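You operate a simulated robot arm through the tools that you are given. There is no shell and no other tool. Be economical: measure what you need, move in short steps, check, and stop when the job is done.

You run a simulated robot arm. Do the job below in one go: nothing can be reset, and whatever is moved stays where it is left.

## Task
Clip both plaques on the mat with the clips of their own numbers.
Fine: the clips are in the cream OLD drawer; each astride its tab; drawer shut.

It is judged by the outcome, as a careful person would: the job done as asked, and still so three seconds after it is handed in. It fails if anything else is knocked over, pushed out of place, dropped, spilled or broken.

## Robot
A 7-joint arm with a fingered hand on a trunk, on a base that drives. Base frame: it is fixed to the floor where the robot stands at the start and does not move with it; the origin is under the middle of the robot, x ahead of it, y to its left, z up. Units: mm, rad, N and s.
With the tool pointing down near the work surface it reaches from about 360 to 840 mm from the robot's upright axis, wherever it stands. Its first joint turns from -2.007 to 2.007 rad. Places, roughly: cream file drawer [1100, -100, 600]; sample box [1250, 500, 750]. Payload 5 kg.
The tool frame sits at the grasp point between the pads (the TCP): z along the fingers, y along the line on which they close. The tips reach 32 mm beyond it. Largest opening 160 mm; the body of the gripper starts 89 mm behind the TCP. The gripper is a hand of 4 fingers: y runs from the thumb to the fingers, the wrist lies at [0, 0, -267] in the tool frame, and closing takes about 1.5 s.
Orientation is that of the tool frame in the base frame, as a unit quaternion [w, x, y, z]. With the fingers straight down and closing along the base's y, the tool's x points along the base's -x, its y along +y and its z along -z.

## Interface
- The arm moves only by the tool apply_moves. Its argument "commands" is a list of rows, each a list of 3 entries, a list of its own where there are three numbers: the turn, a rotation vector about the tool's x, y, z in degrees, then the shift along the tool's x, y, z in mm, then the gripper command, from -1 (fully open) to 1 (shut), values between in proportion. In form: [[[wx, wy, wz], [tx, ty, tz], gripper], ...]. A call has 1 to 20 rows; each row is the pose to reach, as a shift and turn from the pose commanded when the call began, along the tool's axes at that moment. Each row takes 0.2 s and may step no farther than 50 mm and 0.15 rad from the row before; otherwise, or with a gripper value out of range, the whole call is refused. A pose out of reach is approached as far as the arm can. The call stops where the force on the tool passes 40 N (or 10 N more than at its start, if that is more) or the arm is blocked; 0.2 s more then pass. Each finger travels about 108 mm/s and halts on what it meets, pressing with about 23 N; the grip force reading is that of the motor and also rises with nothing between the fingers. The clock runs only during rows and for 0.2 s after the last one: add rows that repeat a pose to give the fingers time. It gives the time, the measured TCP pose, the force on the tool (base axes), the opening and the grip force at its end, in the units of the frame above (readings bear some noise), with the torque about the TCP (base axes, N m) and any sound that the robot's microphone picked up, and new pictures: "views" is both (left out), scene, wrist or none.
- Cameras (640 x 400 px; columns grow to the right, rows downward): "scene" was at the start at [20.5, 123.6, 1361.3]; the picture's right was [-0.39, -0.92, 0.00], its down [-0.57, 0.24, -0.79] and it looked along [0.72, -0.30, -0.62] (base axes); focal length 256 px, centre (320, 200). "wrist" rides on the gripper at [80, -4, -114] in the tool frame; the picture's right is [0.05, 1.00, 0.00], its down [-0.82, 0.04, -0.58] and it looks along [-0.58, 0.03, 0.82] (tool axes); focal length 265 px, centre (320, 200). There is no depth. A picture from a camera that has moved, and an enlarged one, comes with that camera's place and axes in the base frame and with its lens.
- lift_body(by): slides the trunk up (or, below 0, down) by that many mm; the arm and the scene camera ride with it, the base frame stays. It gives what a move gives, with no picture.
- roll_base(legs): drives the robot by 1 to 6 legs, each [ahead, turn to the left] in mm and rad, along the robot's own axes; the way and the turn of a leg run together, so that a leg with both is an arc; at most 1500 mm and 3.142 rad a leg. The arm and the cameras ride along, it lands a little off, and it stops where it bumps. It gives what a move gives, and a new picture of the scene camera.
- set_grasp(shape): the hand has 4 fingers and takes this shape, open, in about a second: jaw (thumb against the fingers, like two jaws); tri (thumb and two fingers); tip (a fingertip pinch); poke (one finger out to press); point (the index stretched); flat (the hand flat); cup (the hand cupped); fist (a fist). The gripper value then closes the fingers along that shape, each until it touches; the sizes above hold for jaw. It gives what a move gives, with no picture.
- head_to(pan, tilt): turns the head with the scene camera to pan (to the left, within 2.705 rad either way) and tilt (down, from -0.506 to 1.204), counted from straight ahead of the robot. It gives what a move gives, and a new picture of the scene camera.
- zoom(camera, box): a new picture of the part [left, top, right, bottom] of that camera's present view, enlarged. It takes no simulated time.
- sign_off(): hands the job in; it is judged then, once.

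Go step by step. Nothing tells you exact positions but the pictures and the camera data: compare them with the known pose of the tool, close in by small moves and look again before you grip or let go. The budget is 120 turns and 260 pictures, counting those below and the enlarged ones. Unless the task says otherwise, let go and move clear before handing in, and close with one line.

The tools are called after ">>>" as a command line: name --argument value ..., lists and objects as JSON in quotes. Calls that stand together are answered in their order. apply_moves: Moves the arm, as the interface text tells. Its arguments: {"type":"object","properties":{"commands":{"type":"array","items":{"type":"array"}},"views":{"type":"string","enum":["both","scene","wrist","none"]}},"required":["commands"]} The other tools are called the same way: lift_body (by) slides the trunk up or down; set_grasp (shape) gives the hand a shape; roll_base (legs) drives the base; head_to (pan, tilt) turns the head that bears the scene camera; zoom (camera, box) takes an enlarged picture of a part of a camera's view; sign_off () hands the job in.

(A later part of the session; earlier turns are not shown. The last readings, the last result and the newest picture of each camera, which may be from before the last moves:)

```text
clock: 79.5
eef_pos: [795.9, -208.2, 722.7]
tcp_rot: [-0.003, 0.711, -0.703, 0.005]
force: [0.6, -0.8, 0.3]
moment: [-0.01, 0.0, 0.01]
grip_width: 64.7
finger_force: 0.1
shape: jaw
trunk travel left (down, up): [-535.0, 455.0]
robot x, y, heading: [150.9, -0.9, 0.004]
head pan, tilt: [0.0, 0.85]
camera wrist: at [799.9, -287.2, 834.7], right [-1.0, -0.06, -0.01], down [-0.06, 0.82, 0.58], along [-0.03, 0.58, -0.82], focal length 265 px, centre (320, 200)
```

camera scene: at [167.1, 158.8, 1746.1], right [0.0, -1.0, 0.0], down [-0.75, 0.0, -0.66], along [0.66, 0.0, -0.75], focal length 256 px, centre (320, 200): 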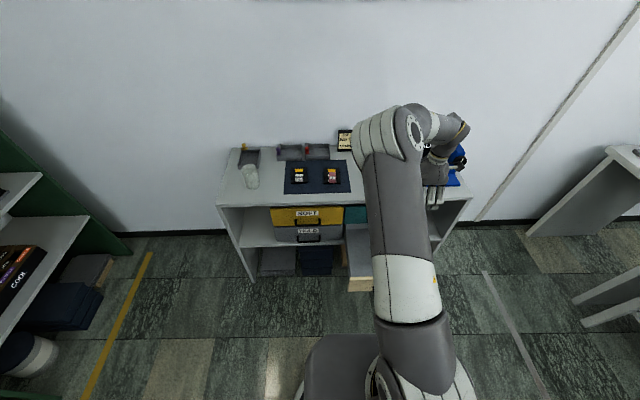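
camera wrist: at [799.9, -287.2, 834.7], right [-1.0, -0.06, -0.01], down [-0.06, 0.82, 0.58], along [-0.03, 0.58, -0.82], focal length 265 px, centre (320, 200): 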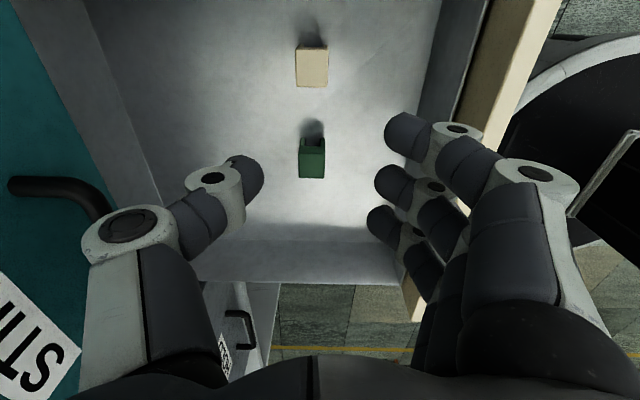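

Clip 7 looks properly astride. Clip 3 is at ≈(807, -246). Shift over it (biased +7 mm in y) and descend partway.

>>> apply_moves --commands '[[[0, 0, 0], [16, -6, 0], 0.2], [[0, 0, 0], [31, -11, 20], 0.2], [[0, 0, 0], [31, -11, 60], 0.2], [[0, 0, 0], [31, -11, 100], 0.2], [[0, 0, 0], [31, -11, 100], 0.2]]' --views "wrist"

>>> zoom --camera "wrist" --box '[240, 80, 400, 230]'

```text
clock: 80.7
eef_pos: [809.7, -240.2, 619.4]
tcp_rot: [-0.005, 0.71, -0.704, 0.005]
force: [-0.4, 0.4, 0.0]
moment: [-0.01, 0.03, 0.01]
grip_width: 64.8
finger_force: 0.0
shape: jaw
trunk travel left (down, up): [-535.0, 455.0]
robot x, y, heading: [149.9, 2.1, 0.002]
head pan, tilt: [0.0, 0.85]
camera wrist: at [812.8, -319.7, 731.6], right [-1.0, -0.06, -0.01], down [-0.06, 0.82, 0.58], along [-0.03, 0.58, -0.82], focal length 265 px, centre (320, 200)
```

wrist: 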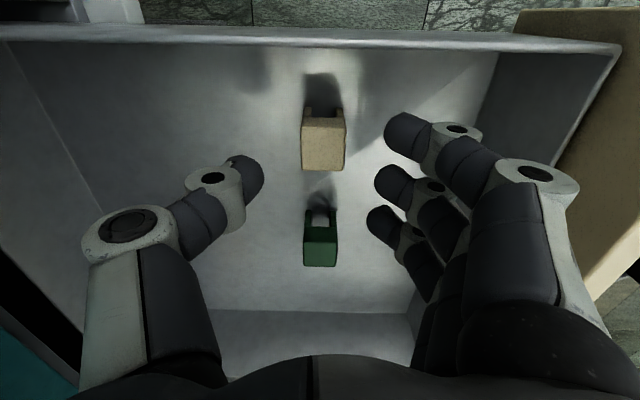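

```text
2.67 times, centred on (320, 155) of wrist
camera zoom: at [812.8, -319.7, 731.6], right [-1.0, -0.06, -0.01], down [-0.06, 0.82, 0.58], along [-0.03, 0.58, -0.82], focal length 708 px, centre (320, 320)
```

zoom: 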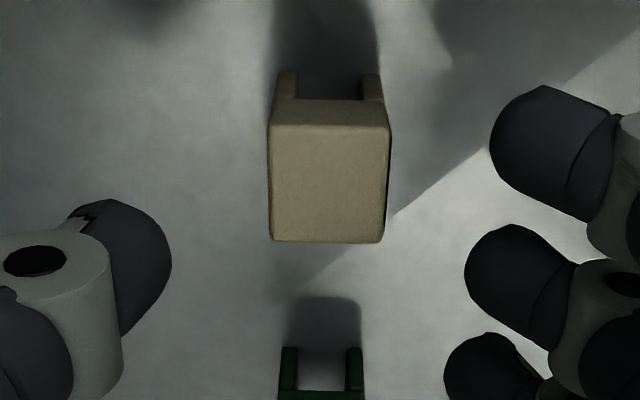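

Clip 3 centre ≈ (807, -246), yawed ~+3°. Match yaw, descend to grip height, and close slowly.

>>> apply_moves --commands '[[[0, 0, -1], [0, 2, 15], 0.2], [[0, 0, -2], [0, 2, 32], 0.2], [[0, 0, -2], [0, 2, 48], 0.2], [[0, 0, -2], [0, 2, 48], 0.3], [[0, 0, -2], [0, 2, 48], 0.4], [[0, 0, -2], [0, 2, 48], 0.5], [[0, 0, -2], [0, 2, 48], 0.6], [[0, 0, -2], [0, 2, 48], 0.8], [[0, 0, -2], [0, 2, 48], 1], [[0, 0, -2], [0, 2, 48], 1], [[0, 0, -2], [0, 2, 48], 1]]' --views "wrist"

>>> zoom --camera "wrist" --box '[240, 80, 400, 230]'

```text
clock: 83.1
eef_pos: [808.5, -238.0, 571.8]
tcp_rot: [-0.004, 0.723, -0.691, 0.005]
force: [0.2, -0.4, 3.3]
moment: [0.01, 0.03, 0.01]
grip_width: 14.2
finger_force: 23.1
shape: jaw
trunk travel left (down, up): [-535.0, 455.0]
robot x, y, heading: [147.3, -0.3, 0.006]
head pan, tilt: [0.0, 0.85]
camera wrist: at [814.7, -317.9, 685.3], right [-1.0, -0.1, -0.01], down [-0.09, 0.81, 0.58], along [-0.05, 0.57, -0.82], focal length 265 px, centre (320, 200)
```

wrist: 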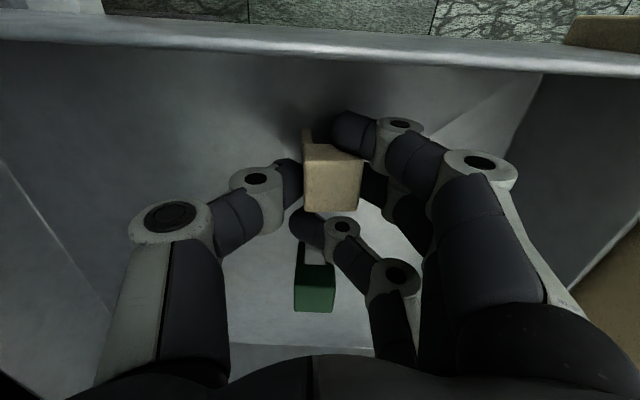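

```text
2.67 times, centred on (320, 155) of wrist
camera zoom: at [814.7, -317.9, 685.3], right [-1.0, -0.1, -0.01], down [-0.09, 0.81, 0.58], along [-0.05, 0.57, -0.82], focal length 708 px, centre (320, 320)
```

zoom: 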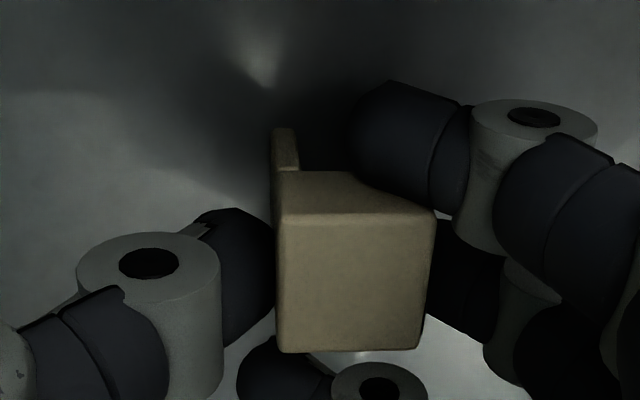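

The index finger curled past the clip's near end, which would foul the tab. I'll reopen and regrip with the hand ~8 mm further in +y so index and middle both bear on the face.

>>> apply_moves --commands '[[[0, 0, 0], [0, 0, 0], 0.8], [[0, 0, 0], [0, 0, 0], 0.6], [[0, 0, 0], [0, 0, 0], 0.4], [[0, 0, 0], [0, 0, 0], 0.2], [[0, 0, 0], [0, 0, 0], 0.2]]' --views "wrist"

>>> zoom --camera "wrist" --box '[240, 80, 400, 230]'

```text
clock: 84.3
eef_pos: [807.5, -238.8, 572.5]
tcp_rot: [-0.003, 0.723, -0.691, 0.005]
force: [0.7, 0.2, 0.3]
moment: [-0.01, -0.03, -0.01]
grip_width: 63.6
finger_force: 0.0
shape: jaw
trunk travel left (down, up): [-535.0, 455.0]
robot x, y, heading: [151.5, -1.4, 0.009]
head pan, tilt: [0.0, 0.85]
camera wrist: at [814.6, -317.9, 684.9], right [-1.0, -0.1, -0.01], down [-0.09, 0.81, 0.58], along [-0.05, 0.57, -0.82], focal length 265 px, centre (320, 200)
```

wrist: 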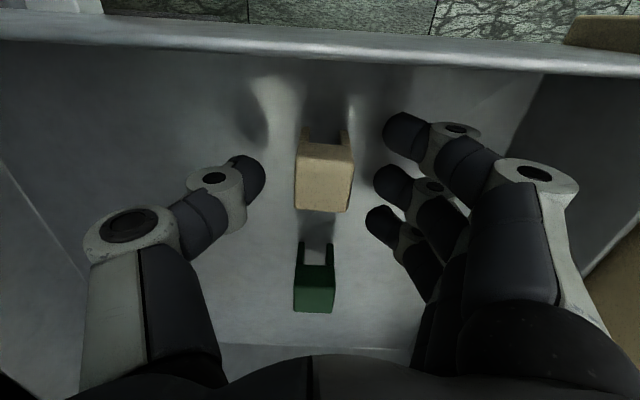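

```text
2.67 times, centred on (320, 155) of wrist
camera zoom: at [814.6, -317.9, 684.9], right [-1.0, -0.1, -0.01], down [-0.09, 0.81, 0.58], along [-0.05, 0.57, -0.82], focal length 708 px, centre (320, 320)
```

zoom: 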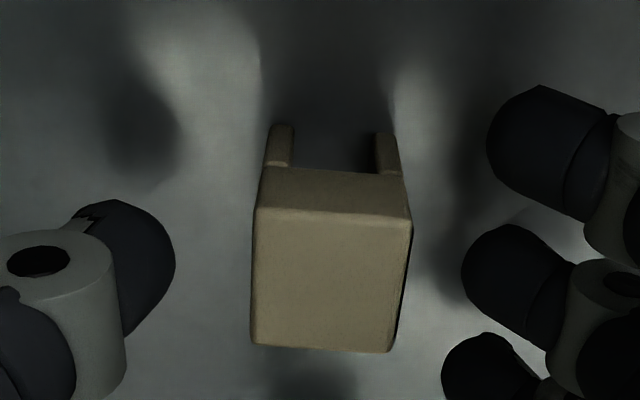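

>>> apply_moves --commands '[[[0, 0, 0], [-4, 0, 0], 0.2], [[0, 0, 0], [-8, 0, 0], 0.2], [[0, 0, 0], [-8, 0, 0], 0.35], [[0, 0, 0], [-8, 0, 0], 0.45], [[0, 0, 0], [-8, 0, 0], 0.55], [[0, 0, 0], [-8, 0, 0], 0.7], [[0, 0, 0], [-8, 0, 0], 1], [[0, 0, 0], [-8, 0, 0], 1], [[0, 0, 0], [-8, 0, 0], 1]]' --views "wrist"

>>> zoom --camera "wrist" --box '[240, 80, 400, 230]'

```text
clock: 86.3
eef_pos: [808.2, -231.1, 573.7]
tcp_rot: [-0.004, 0.723, -0.69, 0.006]
force: [-0.3, -0.2, 0.3]
moment: [0.02, 0.0, 0.0]
grip_width: 17.2
finger_force: 23.2
shape: jaw
trunk travel left (down, up): [-535.0, 455.0]
robot x, y, heading: [146.3, 2.2, 0.002]
head pan, tilt: [0.0, 0.85]
camera wrist: at [814.2, -310.8, 685.8], right [-1.0, -0.1, -0.01], down [-0.09, 0.81, 0.58], along [-0.05, 0.57, -0.82], focal length 265 px, centre (320, 200)
```

wrist: 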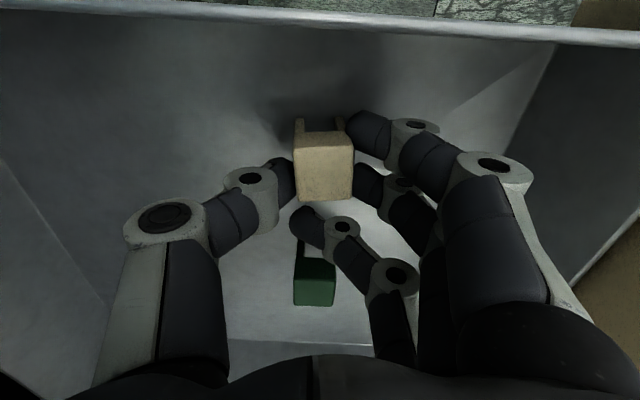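

```text
2.67 times, centred on (320, 155) of wrist
camera zoom: at [814.2, -310.8, 685.8], right [-1.0, -0.1, -0.01], down [-0.09, 0.81, 0.58], along [-0.05, 0.57, -0.82], focal length 708 px, centre (320, 320)
```

zoom: 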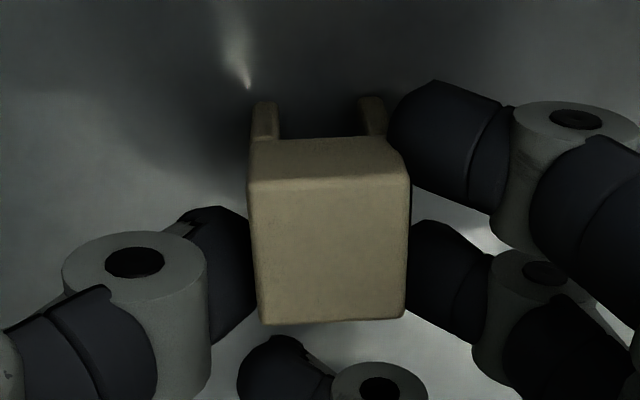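

Good grip: thumb vs. index and middle on the clip faces, channel clear. Lift, raise the trunk, and roll ahead.

>>> apply_moves --commands '[[[0, 0, 0], [0, 0, -15], 1], [[0, 0, 0], [0, 0, -40], 1], [[0, 0, 0], [0, 0, -80], 1], [[0, 0, 0], [0, 0, -120], 1], [[0, 0, 0], [0, 0, -160], 1], [[0, 0, 0], [0, 0, -160], 1]]' --views "wrist"

>>> lift_body --by 330

>>> roll_base --legs '[[140, 0]]'

```text
clock: 87.7
eef_pos: [804.6, -228.8, 735.0]
tcp_rot: [-0.004, 0.722, -0.692, 0.005]
force: [0.6, 0.0, 0.4]
moment: [0.03, 0.01, -0.02]
grip_width: 17.4
finger_force: 22.8
shape: jaw
trunk travel left (down, up): [-535.0, 455.0]
robot x, y, heading: [150.2, 2.4, 0.005]
head pan, tilt: [0.0, 0.85]
camera wrist: at [811.4, -308.2, 848.0], right [-1.0, -0.1, -0.01], down [-0.09, 0.81, 0.58], along [-0.05, 0.57, -0.82], focal length 265 px, centre (320, 200)
```

wrist: 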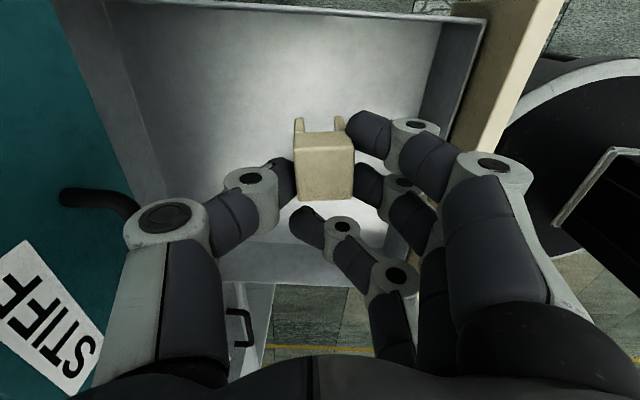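

```text
clock: 90.9
eef_pos: [805.5, -229.2, 1064.4]
tcp_rot: [-0.003, 0.723, -0.691, 0.005]
force: [0.0, -0.8, -0.1]
moment: [0.04, -0.01, 0.01]
grip_width: 16.8
finger_force: 23.2
shape: jaw
trunk travel left (down, up): [-865.0, 125.0]
robot x, y, heading: [148.5, 0.0, 0.003]
head pan, tilt: [0.0, 0.85]
```

```text
clock: 92.2
eef_pos: [944.7, -230.0, 1065.7]
tcp_rot: [-0.003, 0.722, -0.692, 0.004]
force: [-0.6, -0.2, -0.1]
moment: [0.03, 0.01, 0.0]
grip_width: 16.8
finger_force: 23.3
shape: jaw
trunk travel left (down, up): [-865.0, 125.0]
robot x, y, heading: [288.0, 1.8, 0.006]
head pan, tilt: [0.0, 0.85]
camera scene: at [308.9, 158.3, 1736.2], right [0.0, -1.0, 0.0], down [-0.75, 0.0, -0.66], along [0.66, 0.0, -0.75], focal length 256 px, centre (320, 200)
```

scene: 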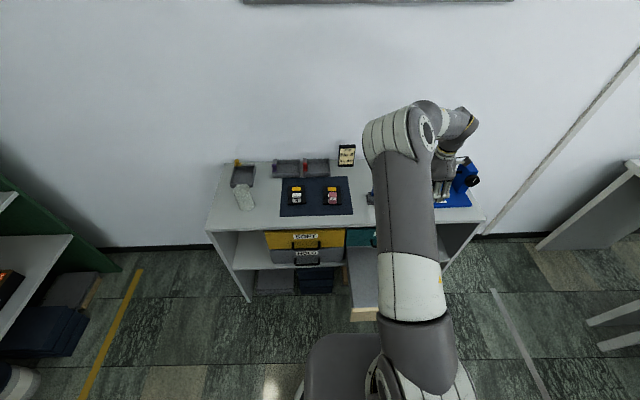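

Tab 3 is about 157 mm to +y of tab 7, at (1052, 263), plaque yawed ~+4°. Carry the clip over in y first (x held back, clear of the bench objects), then forward above it.

>>> apply_moves --commands '[[[0, 0, 0], [-45, -2, 0], 1], [[0, 0, 0], [-90, -4, 0], 1], [[0, 0, 0], [-135, -6, 0], 1], [[0, 0, 0], [-180, -8, 0], 1], [[0, 0, 0], [-225, -10, 0], 1], [[0, 0, 0], [-270, -12, 0], 1], [[0, 0, 0], [-315, -13, 0], 1], [[0, 0, 0], [-360, -15, 0], 1], [[0, 0, 0], [-405, -17, 0], 1], [[0, 0, 0], [-450, -19, 0], 1], [[0, 0, 0], [-497, -21, 0], 1], [[0, 0, 1], [-496, -56, 0], 1], [[0, 0, 2], [-494, -91, 10], 1], [[0, 0, 3], [-493, -126, 40], 1], [[0, 0, 3], [-493, -126, 50], 1], [[0, 0, 3], [-493, -126, 50], 1]]'

>>> zoom --camera "wrist" --box '[240, 60, 400, 210]'

```text
clock: 95.7
eef_pos: [1047.2, 265.6, 1015.0]
tcp_rot: [0.004, -0.704, 0.71, -0.004]
force: [0.2, 0.3, 0.3]
moment: [0.03, 0.0, -0.04]
grip_width: 17.0
finger_force: 22.9
shape: jaw
trunk travel left (down, up): [-865.0, 125.0]
robot x, y, heading: [286.4, -2.1, 0.002]
head pan, tilt: [0.0, 0.85]
camera scene: at [307.8, 158.3, 1736.2], right [0.0, -1.0, 0.0], down [-0.75, 0.0, -0.66], along [0.66, 0.0, -0.75], focal length 256 px, centre (320, 200)
camera wrist: at [1049.5, 185.7, 1128.0], right [-1.0, -0.04, -0.01], down [-0.04, 0.82, 0.58], along [-0.01, 0.58, -0.82], focal length 265 px, centre (320, 200)
```

scene: 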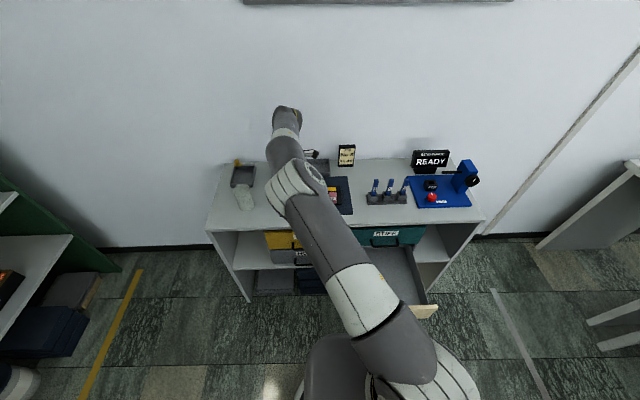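
wrist: 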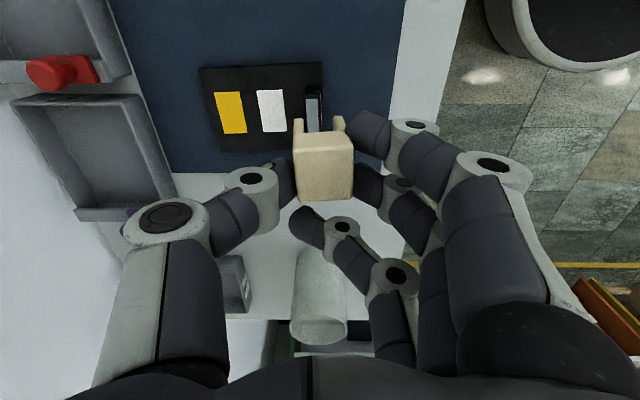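

```text
2.67 times, centred on (320, 135) of wrist
camera zoom: at [1049.5, 185.7, 1128.0], right [-1.0, -0.04, -0.01], down [-0.04, 0.82, 0.58], along [-0.01, 0.58, -0.82], focal length 708 px, centre (320, 373)
```

zoom: 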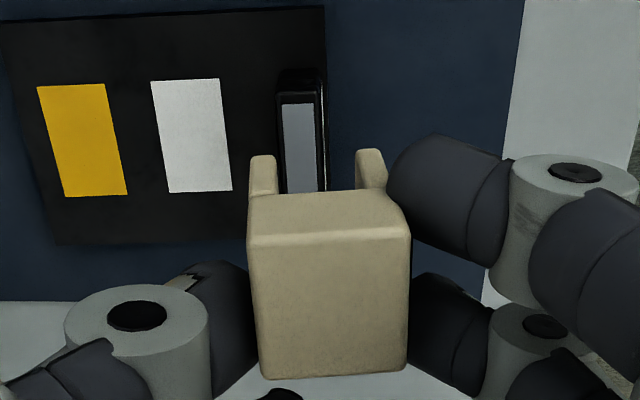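

Yaws match (~4°). Correct by +5 mm x, +6.5 mm y, and lower to just above the tab.

>>> apply_moves --commands '[[[0, 0, 0], [-6.5, -5.2, 20], 1], [[0, 0, 0], [-6.5, -5.2, 40], 1], [[0, 0, 0], [-6.5, -5.2, 60], 1], [[0, 0, 0], [-6.5, -5.2, 64], 1], [[0, 0, 0], [-6.5, -5.2, 64], 1]]' --views "wrist"

>>> zoom --camera "wrist" --box '[270, 90, 370, 180]'

```text
clock: 96.8
eef_pos: [1055.4, 274.7, 950.4]
tcp_rot: [0.005, -0.704, 0.71, -0.003]
force: [-0.2, -0.3, -1.0]
moment: [0.01, -0.02, -0.01]
grip_width: 16.9
finger_force: 23.1
shape: jaw
trunk travel left (down, up): [-865.0, 125.0]
robot x, y, heading: [286.0, 3.2, 0.008]
head pan, tilt: [0.0, 0.85]
camera wrist: at [1057.0, 195.3, 1063.8], right [-1.0, -0.04, -0.01], down [-0.04, 0.82, 0.58], along [-0.01, 0.58, -0.82], focal length 265 px, centre (320, 200)
```

wrist: 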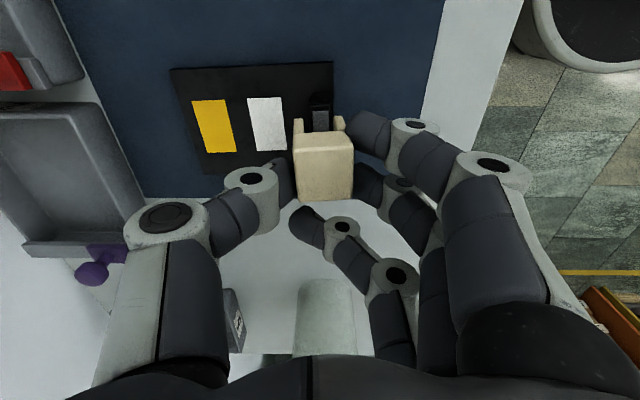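

```text
4.44 times, centred on (320, 135) of wrist
camera zoom: at [1057.0, 195.3, 1063.8], right [-1.0, -0.04, -0.01], down [-0.04, 0.82, 0.58], along [-0.01, 0.58, -0.82], focal length 1180 px, centre (320, 489)
```

zoom: 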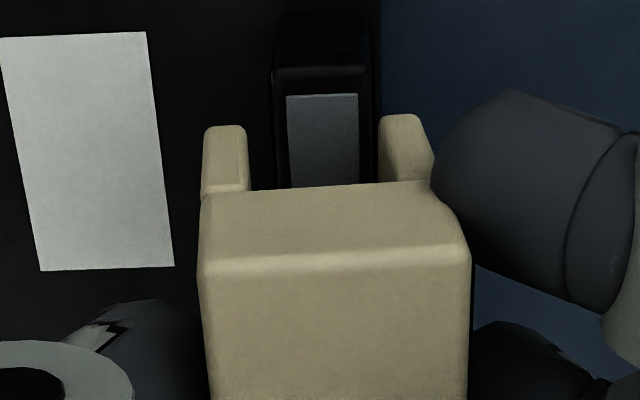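

Shift −1 mm in x and descend 14 mm slowly.

>>> apply_moves --commands '[[[0, 0, 0], [0, 1.1, 2], 1], [[0, 0, 0], [0, 1.1, 5], 1], [[0, 0, 0], [0, 1.1, 8], 1], [[0, 0, 0], [0, 1.1, 11], 1], [[0, 0, 0], [0, 1.1, 14], 1], [[0, 0, 0], [0, 1.1, 14], 1]]' --views "wrist"

>>> zoom --camera "wrist" --box '[270, 90, 370, 180]'

```text
clock: 98.2
eef_pos: [1054.9, 274.4, 937.7]
tcp_rot: [0.005, -0.704, 0.71, -0.005]
force: [0.2, -0.2, -0.1]
moment: [-0.02, -0.01, 0.02]
grip_width: 16.9
finger_force: 23.3
shape: jaw
trunk travel left (down, up): [-865.0, 125.0]
robot x, y, heading: [287.4, 1.7, 0.0]
head pan, tilt: [0.0, 0.85]
camera wrist: at [1057.1, 194.3, 1049.9], right [-1.0, -0.04, -0.01], down [-0.04, 0.82, 0.58], along [-0.01, 0.58, -0.82], focal length 265 px, centre (320, 200)
```

wrist: 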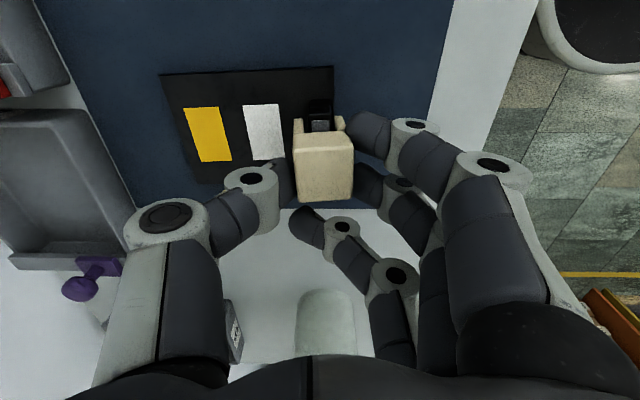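

```text
4.44 times, centred on (320, 135) of wrist
camera zoom: at [1057.1, 194.3, 1049.9], right [-1.0, -0.04, -0.01], down [-0.04, 0.82, 0.58], along [-0.01, 0.58, -0.82], focal length 1180 px, centre (320, 489)
```

zoom: 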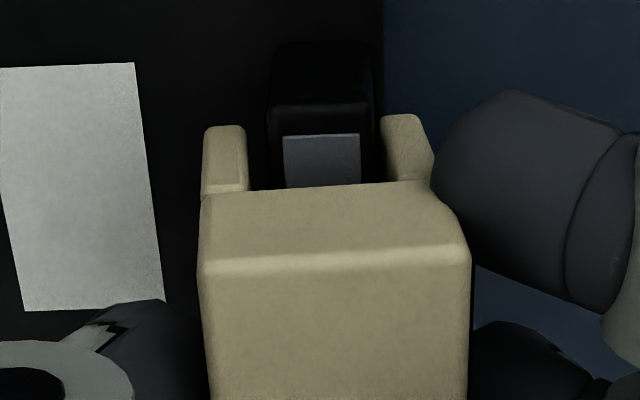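

Still ~1 mm off-centre; shift −1 mm x before continuing down.

>>> apply_moves --commands '[[[0, 0, 0], [0, 1.2, 0], 1], [[0, 0, 0], [0, 1.2, 3], 1], [[0, 0, 0], [0, 1.2, 6], 1], [[0, 0, 0], [0, 1.2, 9], 1], [[0, 0, 0], [0, 1.2, 12], 1], [[0, 0, 0], [0, 1.2, 12], 1]]' --views "wrist"

>>> zoom --camera "wrist" --box '[270, 90, 370, 180]'

```text
clock: 99.7
eef_pos: [1053.6, 272.5, 926.7]
tcp_rot: [0.004, -0.704, 0.71, -0.005]
force: [0.8, -0.2, 0.8]
moment: [0.01, -0.04, -0.06]
grip_width: 16.7
finger_force: 22.9
shape: jaw
trunk travel left (down, up): [-865.0, 125.0]
robot x, y, heading: [289.0, 1.2, 0.003]
head pan, tilt: [0.0, 0.85]
camera wrist: at [1055.2, 193.7, 1039.2], right [-1.0, -0.04, -0.01], down [-0.04, 0.82, 0.58], along [-0.01, 0.58, -0.82], focal length 265 px, centre (320, 200)
```

wrist: 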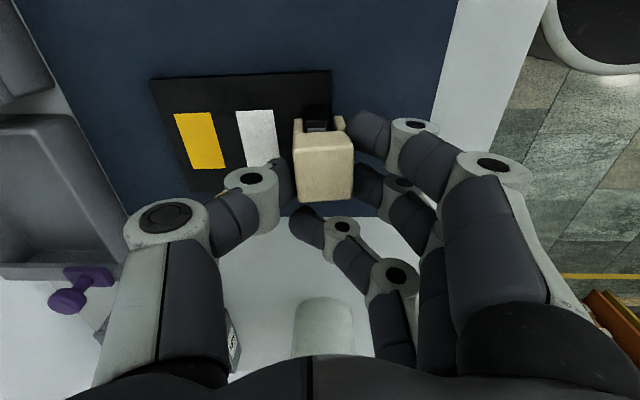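

```text
4.44 times, centred on (320, 135) of wrist
camera zoom: at [1055.2, 193.7, 1039.2], right [-1.0, -0.04, -0.01], down [-0.04, 0.82, 0.58], along [-0.01, 0.58, -0.82], focal length 1180 px, centre (320, 489)
```

zoom: 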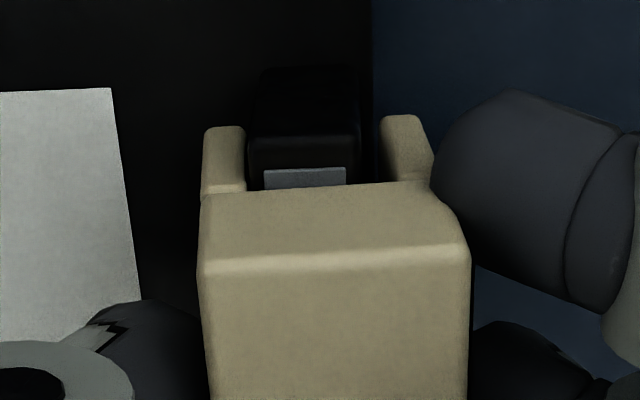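

Slightly over; shift back 1 mm and continue to seat.

>>> apply_moves --commands '[[[0, 0, 0], [0, -1, 0], 1], [[0, 0, 0], [0, -1, 2], 1], [[0, 0, 0], [0, -1, 4], 1], [[0, 0, 0], [0, -1, 6], 1], [[0, 0, 0], [0, -1, 6], 1]]' --views "wrist"

>>> zoom --camera "wrist" --box '[270, 90, 370, 180]'

```text
clock: 100.8
eef_pos: [1054.8, 275.5, 924.2]
tcp_rot: [0.006, -0.704, 0.71, -0.006]
force: [0.3, 0.1, 29.5]
moment: [-0.23, 0.18, -0.06]
grip_width: 18.5
finger_force: 23.2
shape: jaw
trunk travel left (down, up): [-865.0, 125.0]
robot x, y, heading: [289.3, 4.0, 0.002]
head pan, tilt: [0.0, 0.85]
camera wrist: at [1055.4, 194.2, 1036.8], right [-1.0, -0.04, -0.02], down [-0.05, 0.82, 0.58], along [-0.01, 0.58, -0.82], focal length 265 px, centre (320, 200)
```

wrist: 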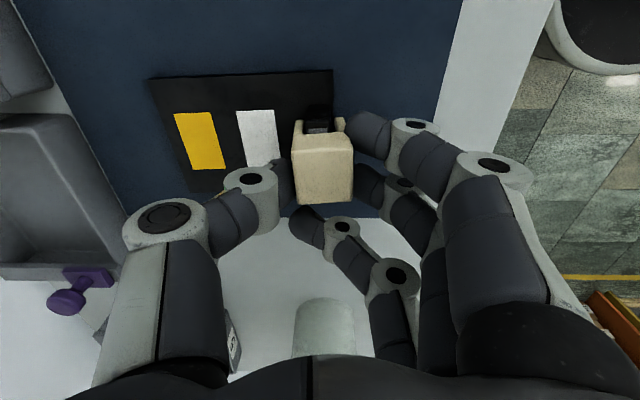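

```text
4.44 times, centred on (320, 135) of wrist
camera zoom: at [1055.4, 194.2, 1036.8], right [-1.0, -0.04, -0.02], down [-0.05, 0.82, 0.58], along [-0.01, 0.58, -0.82], focal length 1180 px, centre (320, 489)
```

zoom: 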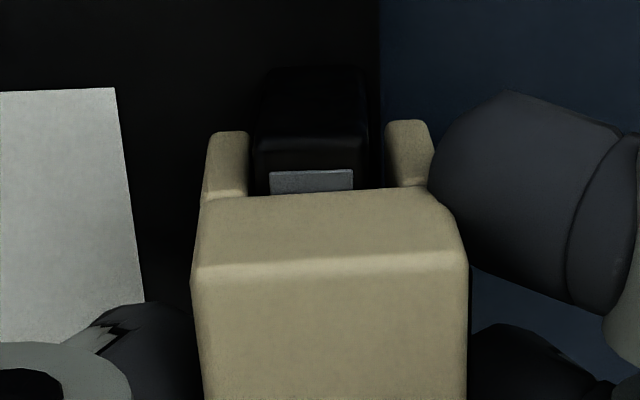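

Seated (contact at the clip's centre at the expected height). Relax and release.

>>> apply_moves --commands '[[[0, 0, 0], [0, 0, -1.5], 1], [[0, 0, 0], [0, 0, -1.5], 0.7], [[0, 0, 0], [0, 0, -1.5], 0.6], [[0, 0, 0], [0, 0, -1.5], 0.5], [[0, 0, 0], [0, 0, -1.5], 0.4], [[0, 0, 0], [0, 0, -1.5], 0.3], [[0, 0, 0], [0, 0, -1.5], 0.2], [[0, 0, 0], [0, 0, -1.5], 0.2]]' --views "wrist"

```text
clock: 102.7
eef_pos: [1055.3, 274.5, 920.5]
tcp_rot: [0.004, -0.704, 0.71, -0.005]
force: [0.3, -0.4, 0.0]
moment: [-0.01, 0.0, -0.01]
grip_width: 63.2
finger_force: 0.0
shape: jaw
trunk travel left (down, up): [-865.0, 125.0]
robot x, y, heading: [283.8, 0.4, 0.002]
head pan, tilt: [0.0, 0.85]
camera wrist: at [1056.7, 194.2, 1033.8], right [-1.0, -0.04, -0.01], down [-0.04, 0.82, 0.58], along [-0.01, 0.58, -0.82], focal length 265 px, centre (320, 200)
```

wrist: 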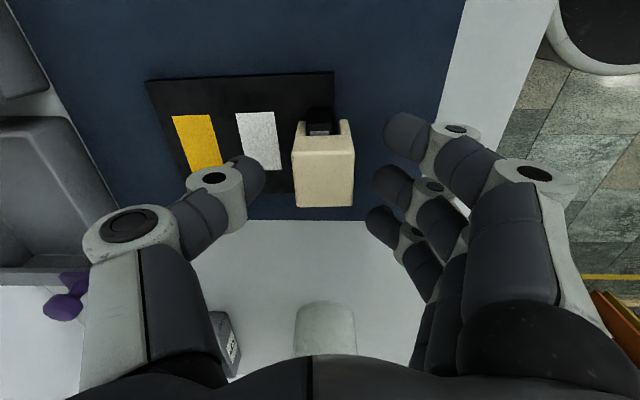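

Clip 3 is on its tab. Rise straight up, back the base off, and inspect both.

>>> apply_moves --commands '[[[0, 0, 0], [0, 0, -20], 0.2], [[0, 0, 0], [0, 0, -60], 0.2], [[0, 0, 0], [0, 0, -100], 0.2], [[0, 0, 0], [0, 0, -140], 0.2], [[0, 0, 0], [0, 0, -140], 0.2]]' --views "wrist"

>>> roll_base --legs '[[-345, 0]]'

```text
clock: 103.8
eef_pos: [1054.9, 274.9, 1062.5]
tcp_rot: [0.003, -0.704, 0.71, -0.005]
force: [0.4, -0.2, 0.3]
moment: [-0.02, 0.01, 0.02]
grip_width: 63.2
finger_force: 0.1
shape: jaw
trunk travel left (down, up): [-865.0, 125.0]
robot x, y, heading: [290.1, 1.3, 0.001]
head pan, tilt: [0.0, 0.85]
camera wrist: at [1055.7, 194.4, 1174.4], right [-1.0, -0.04, -0.01], down [-0.04, 0.82, 0.58], along [-0.01, 0.58, -0.82], focal length 265 px, centre (320, 200)
```

wrist: 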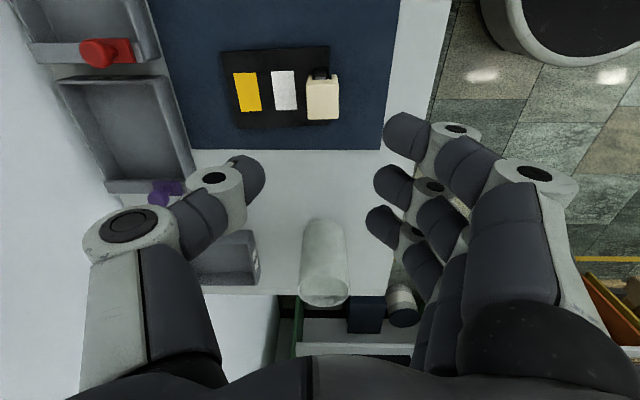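

```text
clock: 106.1
eef_pos: [700.4, 271.6, 1062.5]
tcp_rot: [0.004, -0.703, 0.711, -0.005]
force: [-1.0, 0.9, 0.2]
moment: [-0.03, -0.05, -0.04]
grip_width: 63.4
finger_force: 0.0
shape: jaw
trunk travel left (down, up): [-865.0, 125.0]
robot x, y, heading: [-63.9, 0.8, -0.004]
head pan, tilt: [0.0, 0.85]
camera scene: at [-46.9, 158.8, 1736.2], right [0.0, -1.0, 0.0], down [-0.75, 0.0, -0.66], along [0.66, 0.0, -0.75], focal length 256 px, centre (320, 200)
```

scene: 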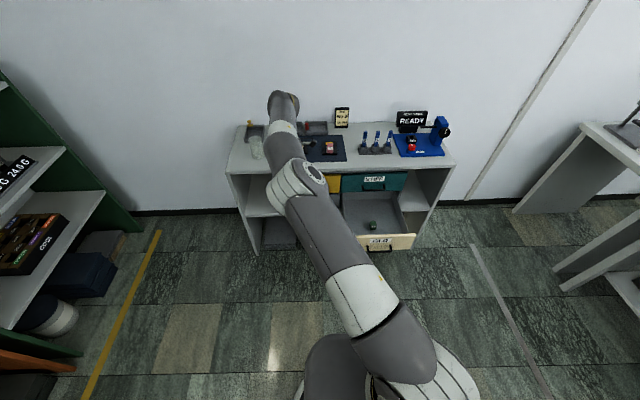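

Now turn the hand to point forward (camera side stays -y), positioned before the drawer's centre, then back off a bit more before lowering.

>>> apply_moves --commands '[[[7.5, 0, 0], [33, 11, 0], 0.2], [[15, 0, 0], [65, 22, 0], 0.2], [[22.5, 0, 0], [98, 33, 0], 0.2], [[30, 0, 0], [130, 44, 0], 0.2], [[37.5, 0, 0], [163, 55, 0], 0.2], [[45, 0, 0], [196, 66, 0], 0.2], [[52.5, 0, 0], [228, 77, 0], 0.2], [[60, 0, 0], [261, 88, 0], 0.2], [[67.5, 0, 0], [294, 99, 0], 0.2], [[75, 0, 0], [326, 110, 0], 0.2], [[82.5, 0, 0], [359, 120, 0], 0.2], [[90, 0, 0], [392, 130, 0], 0.2], [[90, 0, 0], [392, 130, 0], 0.2]]' --views "scene"

>>> zoom --camera "scene" --box '[290, 125, 360, 165]'

>>> set_grasp --shape "fist"

>>> roll_base --legs '[[-70, 0]]'

>>> lift_body --by -400

```text
clock: 108.9
eef_pos: [561.4, -120.8, 1058.3]
tcp_rot: [-0.501, 0.493, -0.5, 0.506]
force: [-0.1, 0.5, 0.1]
moment: [0.0, 0.03, 0.01]
grip_width: 64.0
finger_force: 0.1
shape: jaw
trunk travel left (down, up): [-865.0, 125.0]
robot x, y, heading: [-65.6, -0.3, 0.004]
head pan, tilt: [0.0, 0.85]
camera scene: at [-46.2, 159.2, 1736.1], right [0.0, -1.0, 0.0], down [-0.75, 0.0, -0.66], along [0.66, 0.0, -0.75], focal length 256 px, centre (320, 200)
```

scene: 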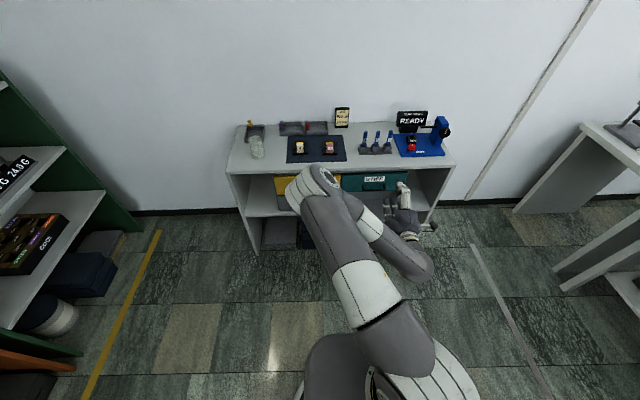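

```text
9.14 times, centred on (325, 145) of scene
camera zoom: at [-46.2, 159.2, 1736.1], right [0.0, -1.0, 0.0], down [-0.75, 0.0, -0.66], along [0.66, 0.0, -0.75], focal length 2337 px, centre (274, 703)
```

zoom: 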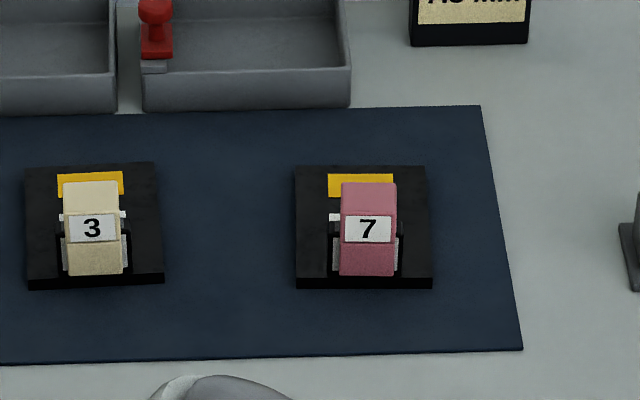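

```text
clock: 109.8
eef_pos: [562.1, -119.0, 1058.7]
tcp_rot: [-0.5, 0.494, -0.5, 0.507]
force: [0.4, -0.5, -0.3]
moment: [0.02, 0.0, 0.02]
grip_width: 0.1
finger_force: 0.1
shape: fist
trunk travel left (down, up): [-865.0, 125.0]
robot x, y, heading: [-66.3, -0.5, -0.001]
head pan, tilt: [0.0, 0.85]
```

```text
clock: 110.8
eef_pos: [492.1, -120.6, 1060.0]
tcp_rot: [-0.5, 0.493, -0.499, 0.507]
force: [-0.7, -0.5, -0.2]
moment: [0.03, 0.06, 0.01]
grip_width: 0.0
finger_force: 0.1
shape: fist
trunk travel left (down, up): [-865.0, 125.0]
robot x, y, heading: [-138.1, 3.3, 0.001]
head pan, tilt: [0.0, 0.85]
camera scene: at [-117.3, 158.8, 1736.2], right [0.0, -1.0, 0.0], down [-0.75, 0.0, -0.66], along [0.66, 0.0, -0.75], focal length 256 px, centre (320, 200)
```

scene: 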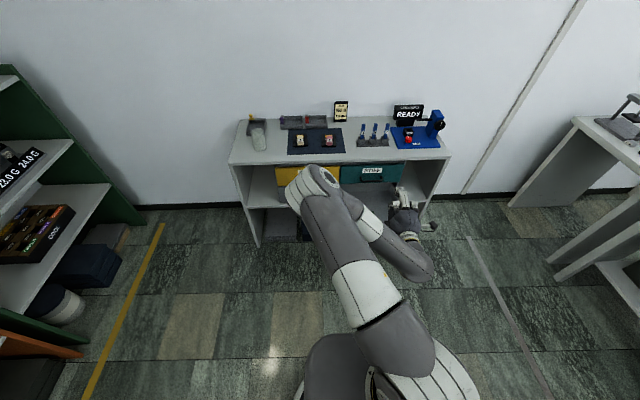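

```text
clock: 114.7
eef_pos: [492.0, -121.2, 659.5]
tcp_rot: [-0.499, 0.494, -0.501, 0.507]
force: [-0.3, 0.5, -0.6]
moment: [-0.02, -0.01, 0.0]
grip_width: 0.2
finger_force: 0.0
shape: fist
trunk travel left (down, up): [-465.0, 525.0]
robot x, y, heading: [-136.9, -1.4, -0.009]
head pan, tilt: [0.0, 0.85]
```

Both clips sit astride their own tabs, numbers to the front. Lower the rest to handle height and look.

>>> lift_body --by -85

>>> apply_moves --commands '[[[0, 0, 0], [10, 0, 5], 1], [[0, 0, 0], [10, 0, 5], 1]]'

```text
clock: 115.9
eef_pos: [493.2, -120.5, 574.4]
tcp_rot: [-0.5, 0.494, -0.5, 0.506]
force: [0.7, 0.3, 0.1]
moment: [0.03, 0.02, -0.01]
grip_width: 0.0
finger_force: 0.0
shape: fist
trunk travel left (down, up): [-380.0, 610.0]
robot x, y, heading: [-134.1, 0.0, -0.002]
head pan, tilt: [0.0, 0.85]
```

```text
clock: 116.5
eef_pos: [495.9, -131.2, 574.2]
tcp_rot: [-0.499, 0.494, -0.5, 0.507]
force: [0.0, 0.3, 0.5]
moment: [-0.04, -0.01, 0.0]
grip_width: 0.0
finger_force: 0.0
shape: fist
trunk travel left (down, up): [-380.0, 610.0]
robot x, y, heading: [-134.0, 4.9, -0.003]
head pan, tilt: [0.0, 0.85]
camera scene: at [-115.5, 158.8, 1251.2], right [0.0, -1.0, 0.0], down [-0.75, 0.0, -0.66], along [0.66, 0.0, -0.75], focal length 256 px, centre (320, 200)
camera wrist: at [381.1, -209.1, 575.7], right [0.01, -0.05, -1.0], down [-0.56, 0.82, -0.05], along [0.83, 0.56, -0.02], focal length 265 px, centre (320, 200)
```

scene: 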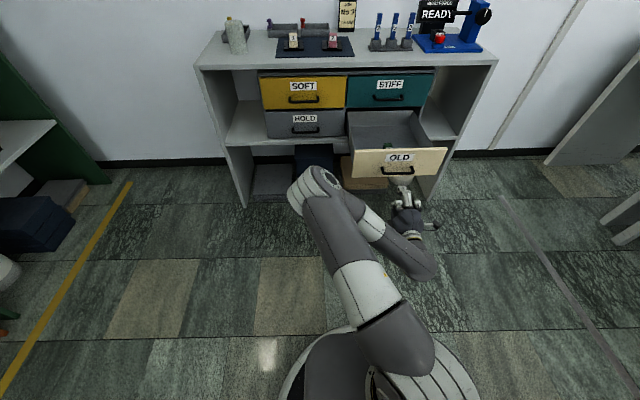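
wrist: 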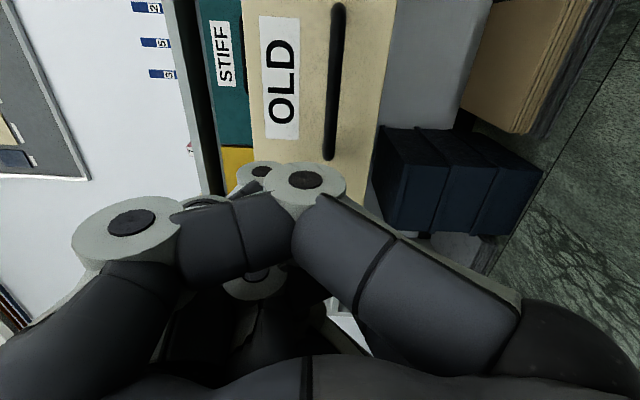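

The fist is lined up with the handle. Roll ahead 70 mm, then push with the arm.

>>> roll_base --legs '[[70, 0]]'

>>> apply_moves --commands '[[[0, 0, 0], [0, 0, 12], 1], [[0, 0, 0], [0, 0, 24], 1], [[0, 0, 0], [0, 0, 36], 1], [[0, 0, 0], [0, 0, 48], 1], [[0, 0, 0], [0, 0, 60], 1], [[0, 0, 0], [0, 0, 72], 1], [[0, 0, 0], [0, 0, 84], 1], [[0, 0, 0], [0, 0, 96], 1], [[0, 0, 0], [0, 0, 108], 1], [[0, 0, 0], [0, 0, 120], 1], [[0, 0, 0], [0, 0, 120], 1]]'

```text
clock: 117.5
eef_pos: [567.4, -130.7, 574.4]
tcp_rot: [-0.5, 0.493, -0.501, 0.506]
force: [0.5, 0.2, -0.2]
moment: [0.01, 0.01, 0.01]
grip_width: 0.0
finger_force: 0.1
shape: fist
trunk travel left (down, up): [-380.0, 610.0]
robot x, y, heading: [-65.7, 0.6, -0.003]
head pan, tilt: [0.0, 0.85]
camera scene: at [-45.4, 158.5, 1251.2], right [0.0, -1.0, 0.0], down [-0.75, 0.0, -0.66], along [0.66, 0.0, -0.75], focal length 256 px, centre (320, 200)
```

scene: 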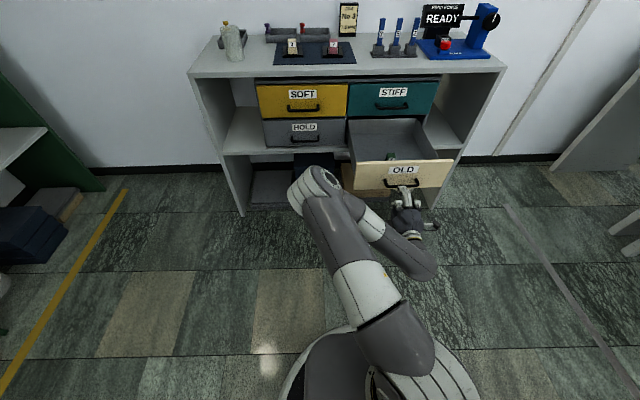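

```text
clock: 119.9
eef_pos: [688.1, -132.5, 577.4]
tcp_rot: [-0.499, 0.493, -0.5, 0.507]
force: [-0.4, 0.0, 0.4]
moment: [-0.02, 0.0, 0.0]
grip_width: 0.2
finger_force: 0.0
shape: fist
trunk travel left (down, up): [-380.0, 610.0]
robot x, y, heading: [-65.3, -0.4, -0.001]
head pan, tilt: [0.0, 0.85]
camera scene: at [-45.3, 158.5, 1251.2], right [0.0, -1.0, 0.0], down [-0.75, 0.0, -0.66], along [0.66, 0.0, -0.75], focal length 256 px, centre (320, 200)
camera wrist: at [572.0, -210.9, 578.1], right [0.01, -0.05, -1.0], down [-0.56, 0.82, -0.05], along [0.83, 0.56, -0.02], focal length 265 px, centre (320, 200)
```

scene: 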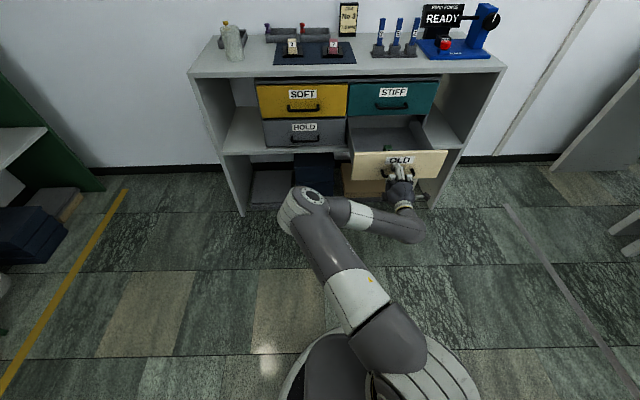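
wrist: 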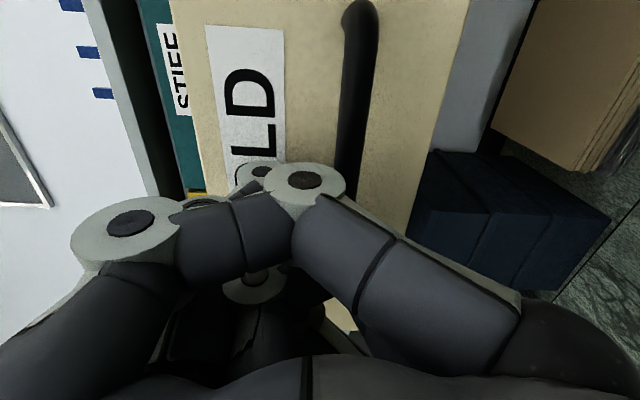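

The drawer is moving in. Keep pushing.

>>> apply_moves --commands '[[[0, 0, 0], [0, 0, 13], 1], [[0, 0, 0], [0, 0, 26], 1], [[0, 0, 0], [0, 0, 39], 1], [[0, 0, 0], [0, 0, 52], 1], [[0, 0, 0], [0, 0, 65], 1], [[0, 0, 0], [0, 0, 78], 1], [[0, 0, 0], [0, 0, 91], 1], [[0, 0, 0], [0, 0, 104], 1], [[0, 0, 0], [0, 0, 117], 1], [[0, 0, 0], [0, 0, 130], 1], [[0, 0, 0], [0, 0, 143], 1], [[0, 0, 0], [0, 0, 156], 1], [[0, 0, 0], [0, 0, 169], 1], [[0, 0, 0], [0, 0, 182], 1], [[0, 0, 0], [0, 0, 195], 1], [[0, 0, 0], [0, 0, 195], 1]]'

```text
clock: 123.3
eef_pos: [882.3, -135.0, 578.5]
tcp_rot: [-0.498, 0.494, -0.5, 0.507]
force: [-0.5, 0.1, 0.0]
moment: [0.01, 0.01, -0.04]
grip_width: 0.0
finger_force: 0.0
shape: fist
trunk travel left (down, up): [-380.0, 610.0]
robot x, y, heading: [-62.1, 1.5, -0.003]
head pan, tilt: [0.0, 0.85]
camera scene: at [-45.3, 158.5, 1251.2], right [0.0, -1.0, 0.0], down [-0.75, 0.0, -0.66], along [0.66, 0.0, -0.75], focal length 256 px, centre (320, 200)
camera wrist: at [766.7, -213.2, 580.1], right [0.01, -0.05, -1.0], down [-0.57, 0.82, -0.05], along [0.82, 0.56, -0.02], focal length 265 px, centre (320, 200)
```

scene: 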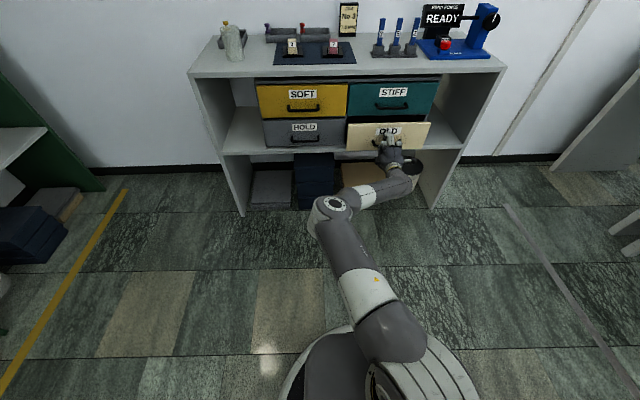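
wrist: 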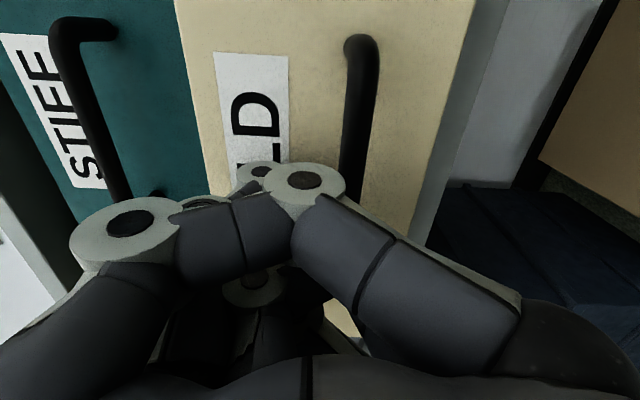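

>>> apply_moves --commands '[[[0, 0, 0], [0, 0, 8], 1], [[0, 0, 0], [0, 0, 16], 1], [[0, 0, 0], [0, 0, 24], 1], [[0, 0, 0], [0, 0, 32], 1], [[0, 0, 0], [0, 0, 40], 1], [[0, 0, 0], [0, 0, 47], 1], [[0, 0, 0], [0, 0, 54], 1], [[0, 0, 0], [0, 0, 60], 1], [[0, 0, 0], [0, 0, 66], 1], [[0, 0, 0], [0, 0, 72], 1], [[0, 0, 0], [0, 0, 78], 1], [[0, 0, 0], [0, 0, 84], 1]]'

```text
clock: 125.2
eef_pos: [940.6, -138.1, 582.5]
tcp_rot: [-0.499, 0.493, -0.5, 0.508]
force: [-37.7, 5.7, 7.7]
moment: [0.02, -0.25, 0.13]
grip_width: 0.1
finger_force: 0.1
shape: fist
trunk travel left (down, up): [-380.0, 610.0]
robot x, y, heading: [-65.4, -0.8, -0.004]
head pan, tilt: [0.0, 0.85]
stopped in row 9: the force on the tool passed its limit at 62 N (the readings are from after the stop); the commanded pose is now the measured one
camera scene: at [-49.0, 158.8, 1251.2], right [0.0, -1.0, 0.0], down [-0.75, 0.0, -0.66], along [0.66, 0.0, -0.75], focal length 256 px, centre (320, 200)
camera wrist: at [824.8, -216.7, 583.8], right [0.02, -0.05, -1.0], down [-0.56, 0.83, -0.05], along [0.83, 0.56, -0.02], focal length 265 px, centre (320, 200)
```

scene: 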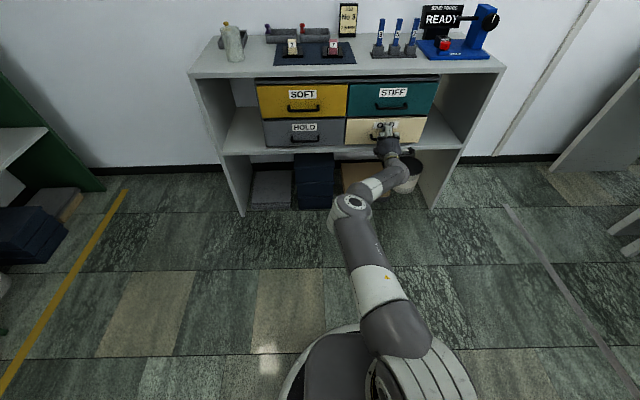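
wrist: 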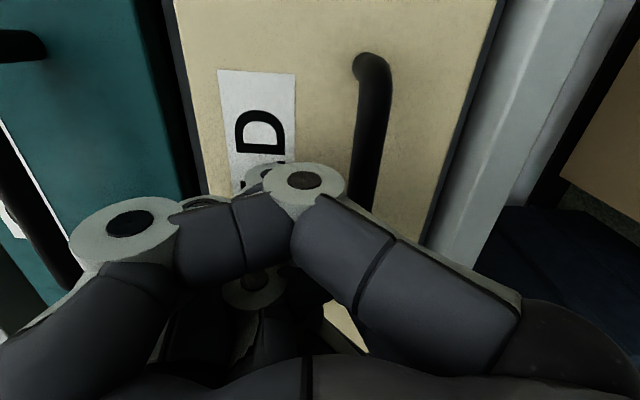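

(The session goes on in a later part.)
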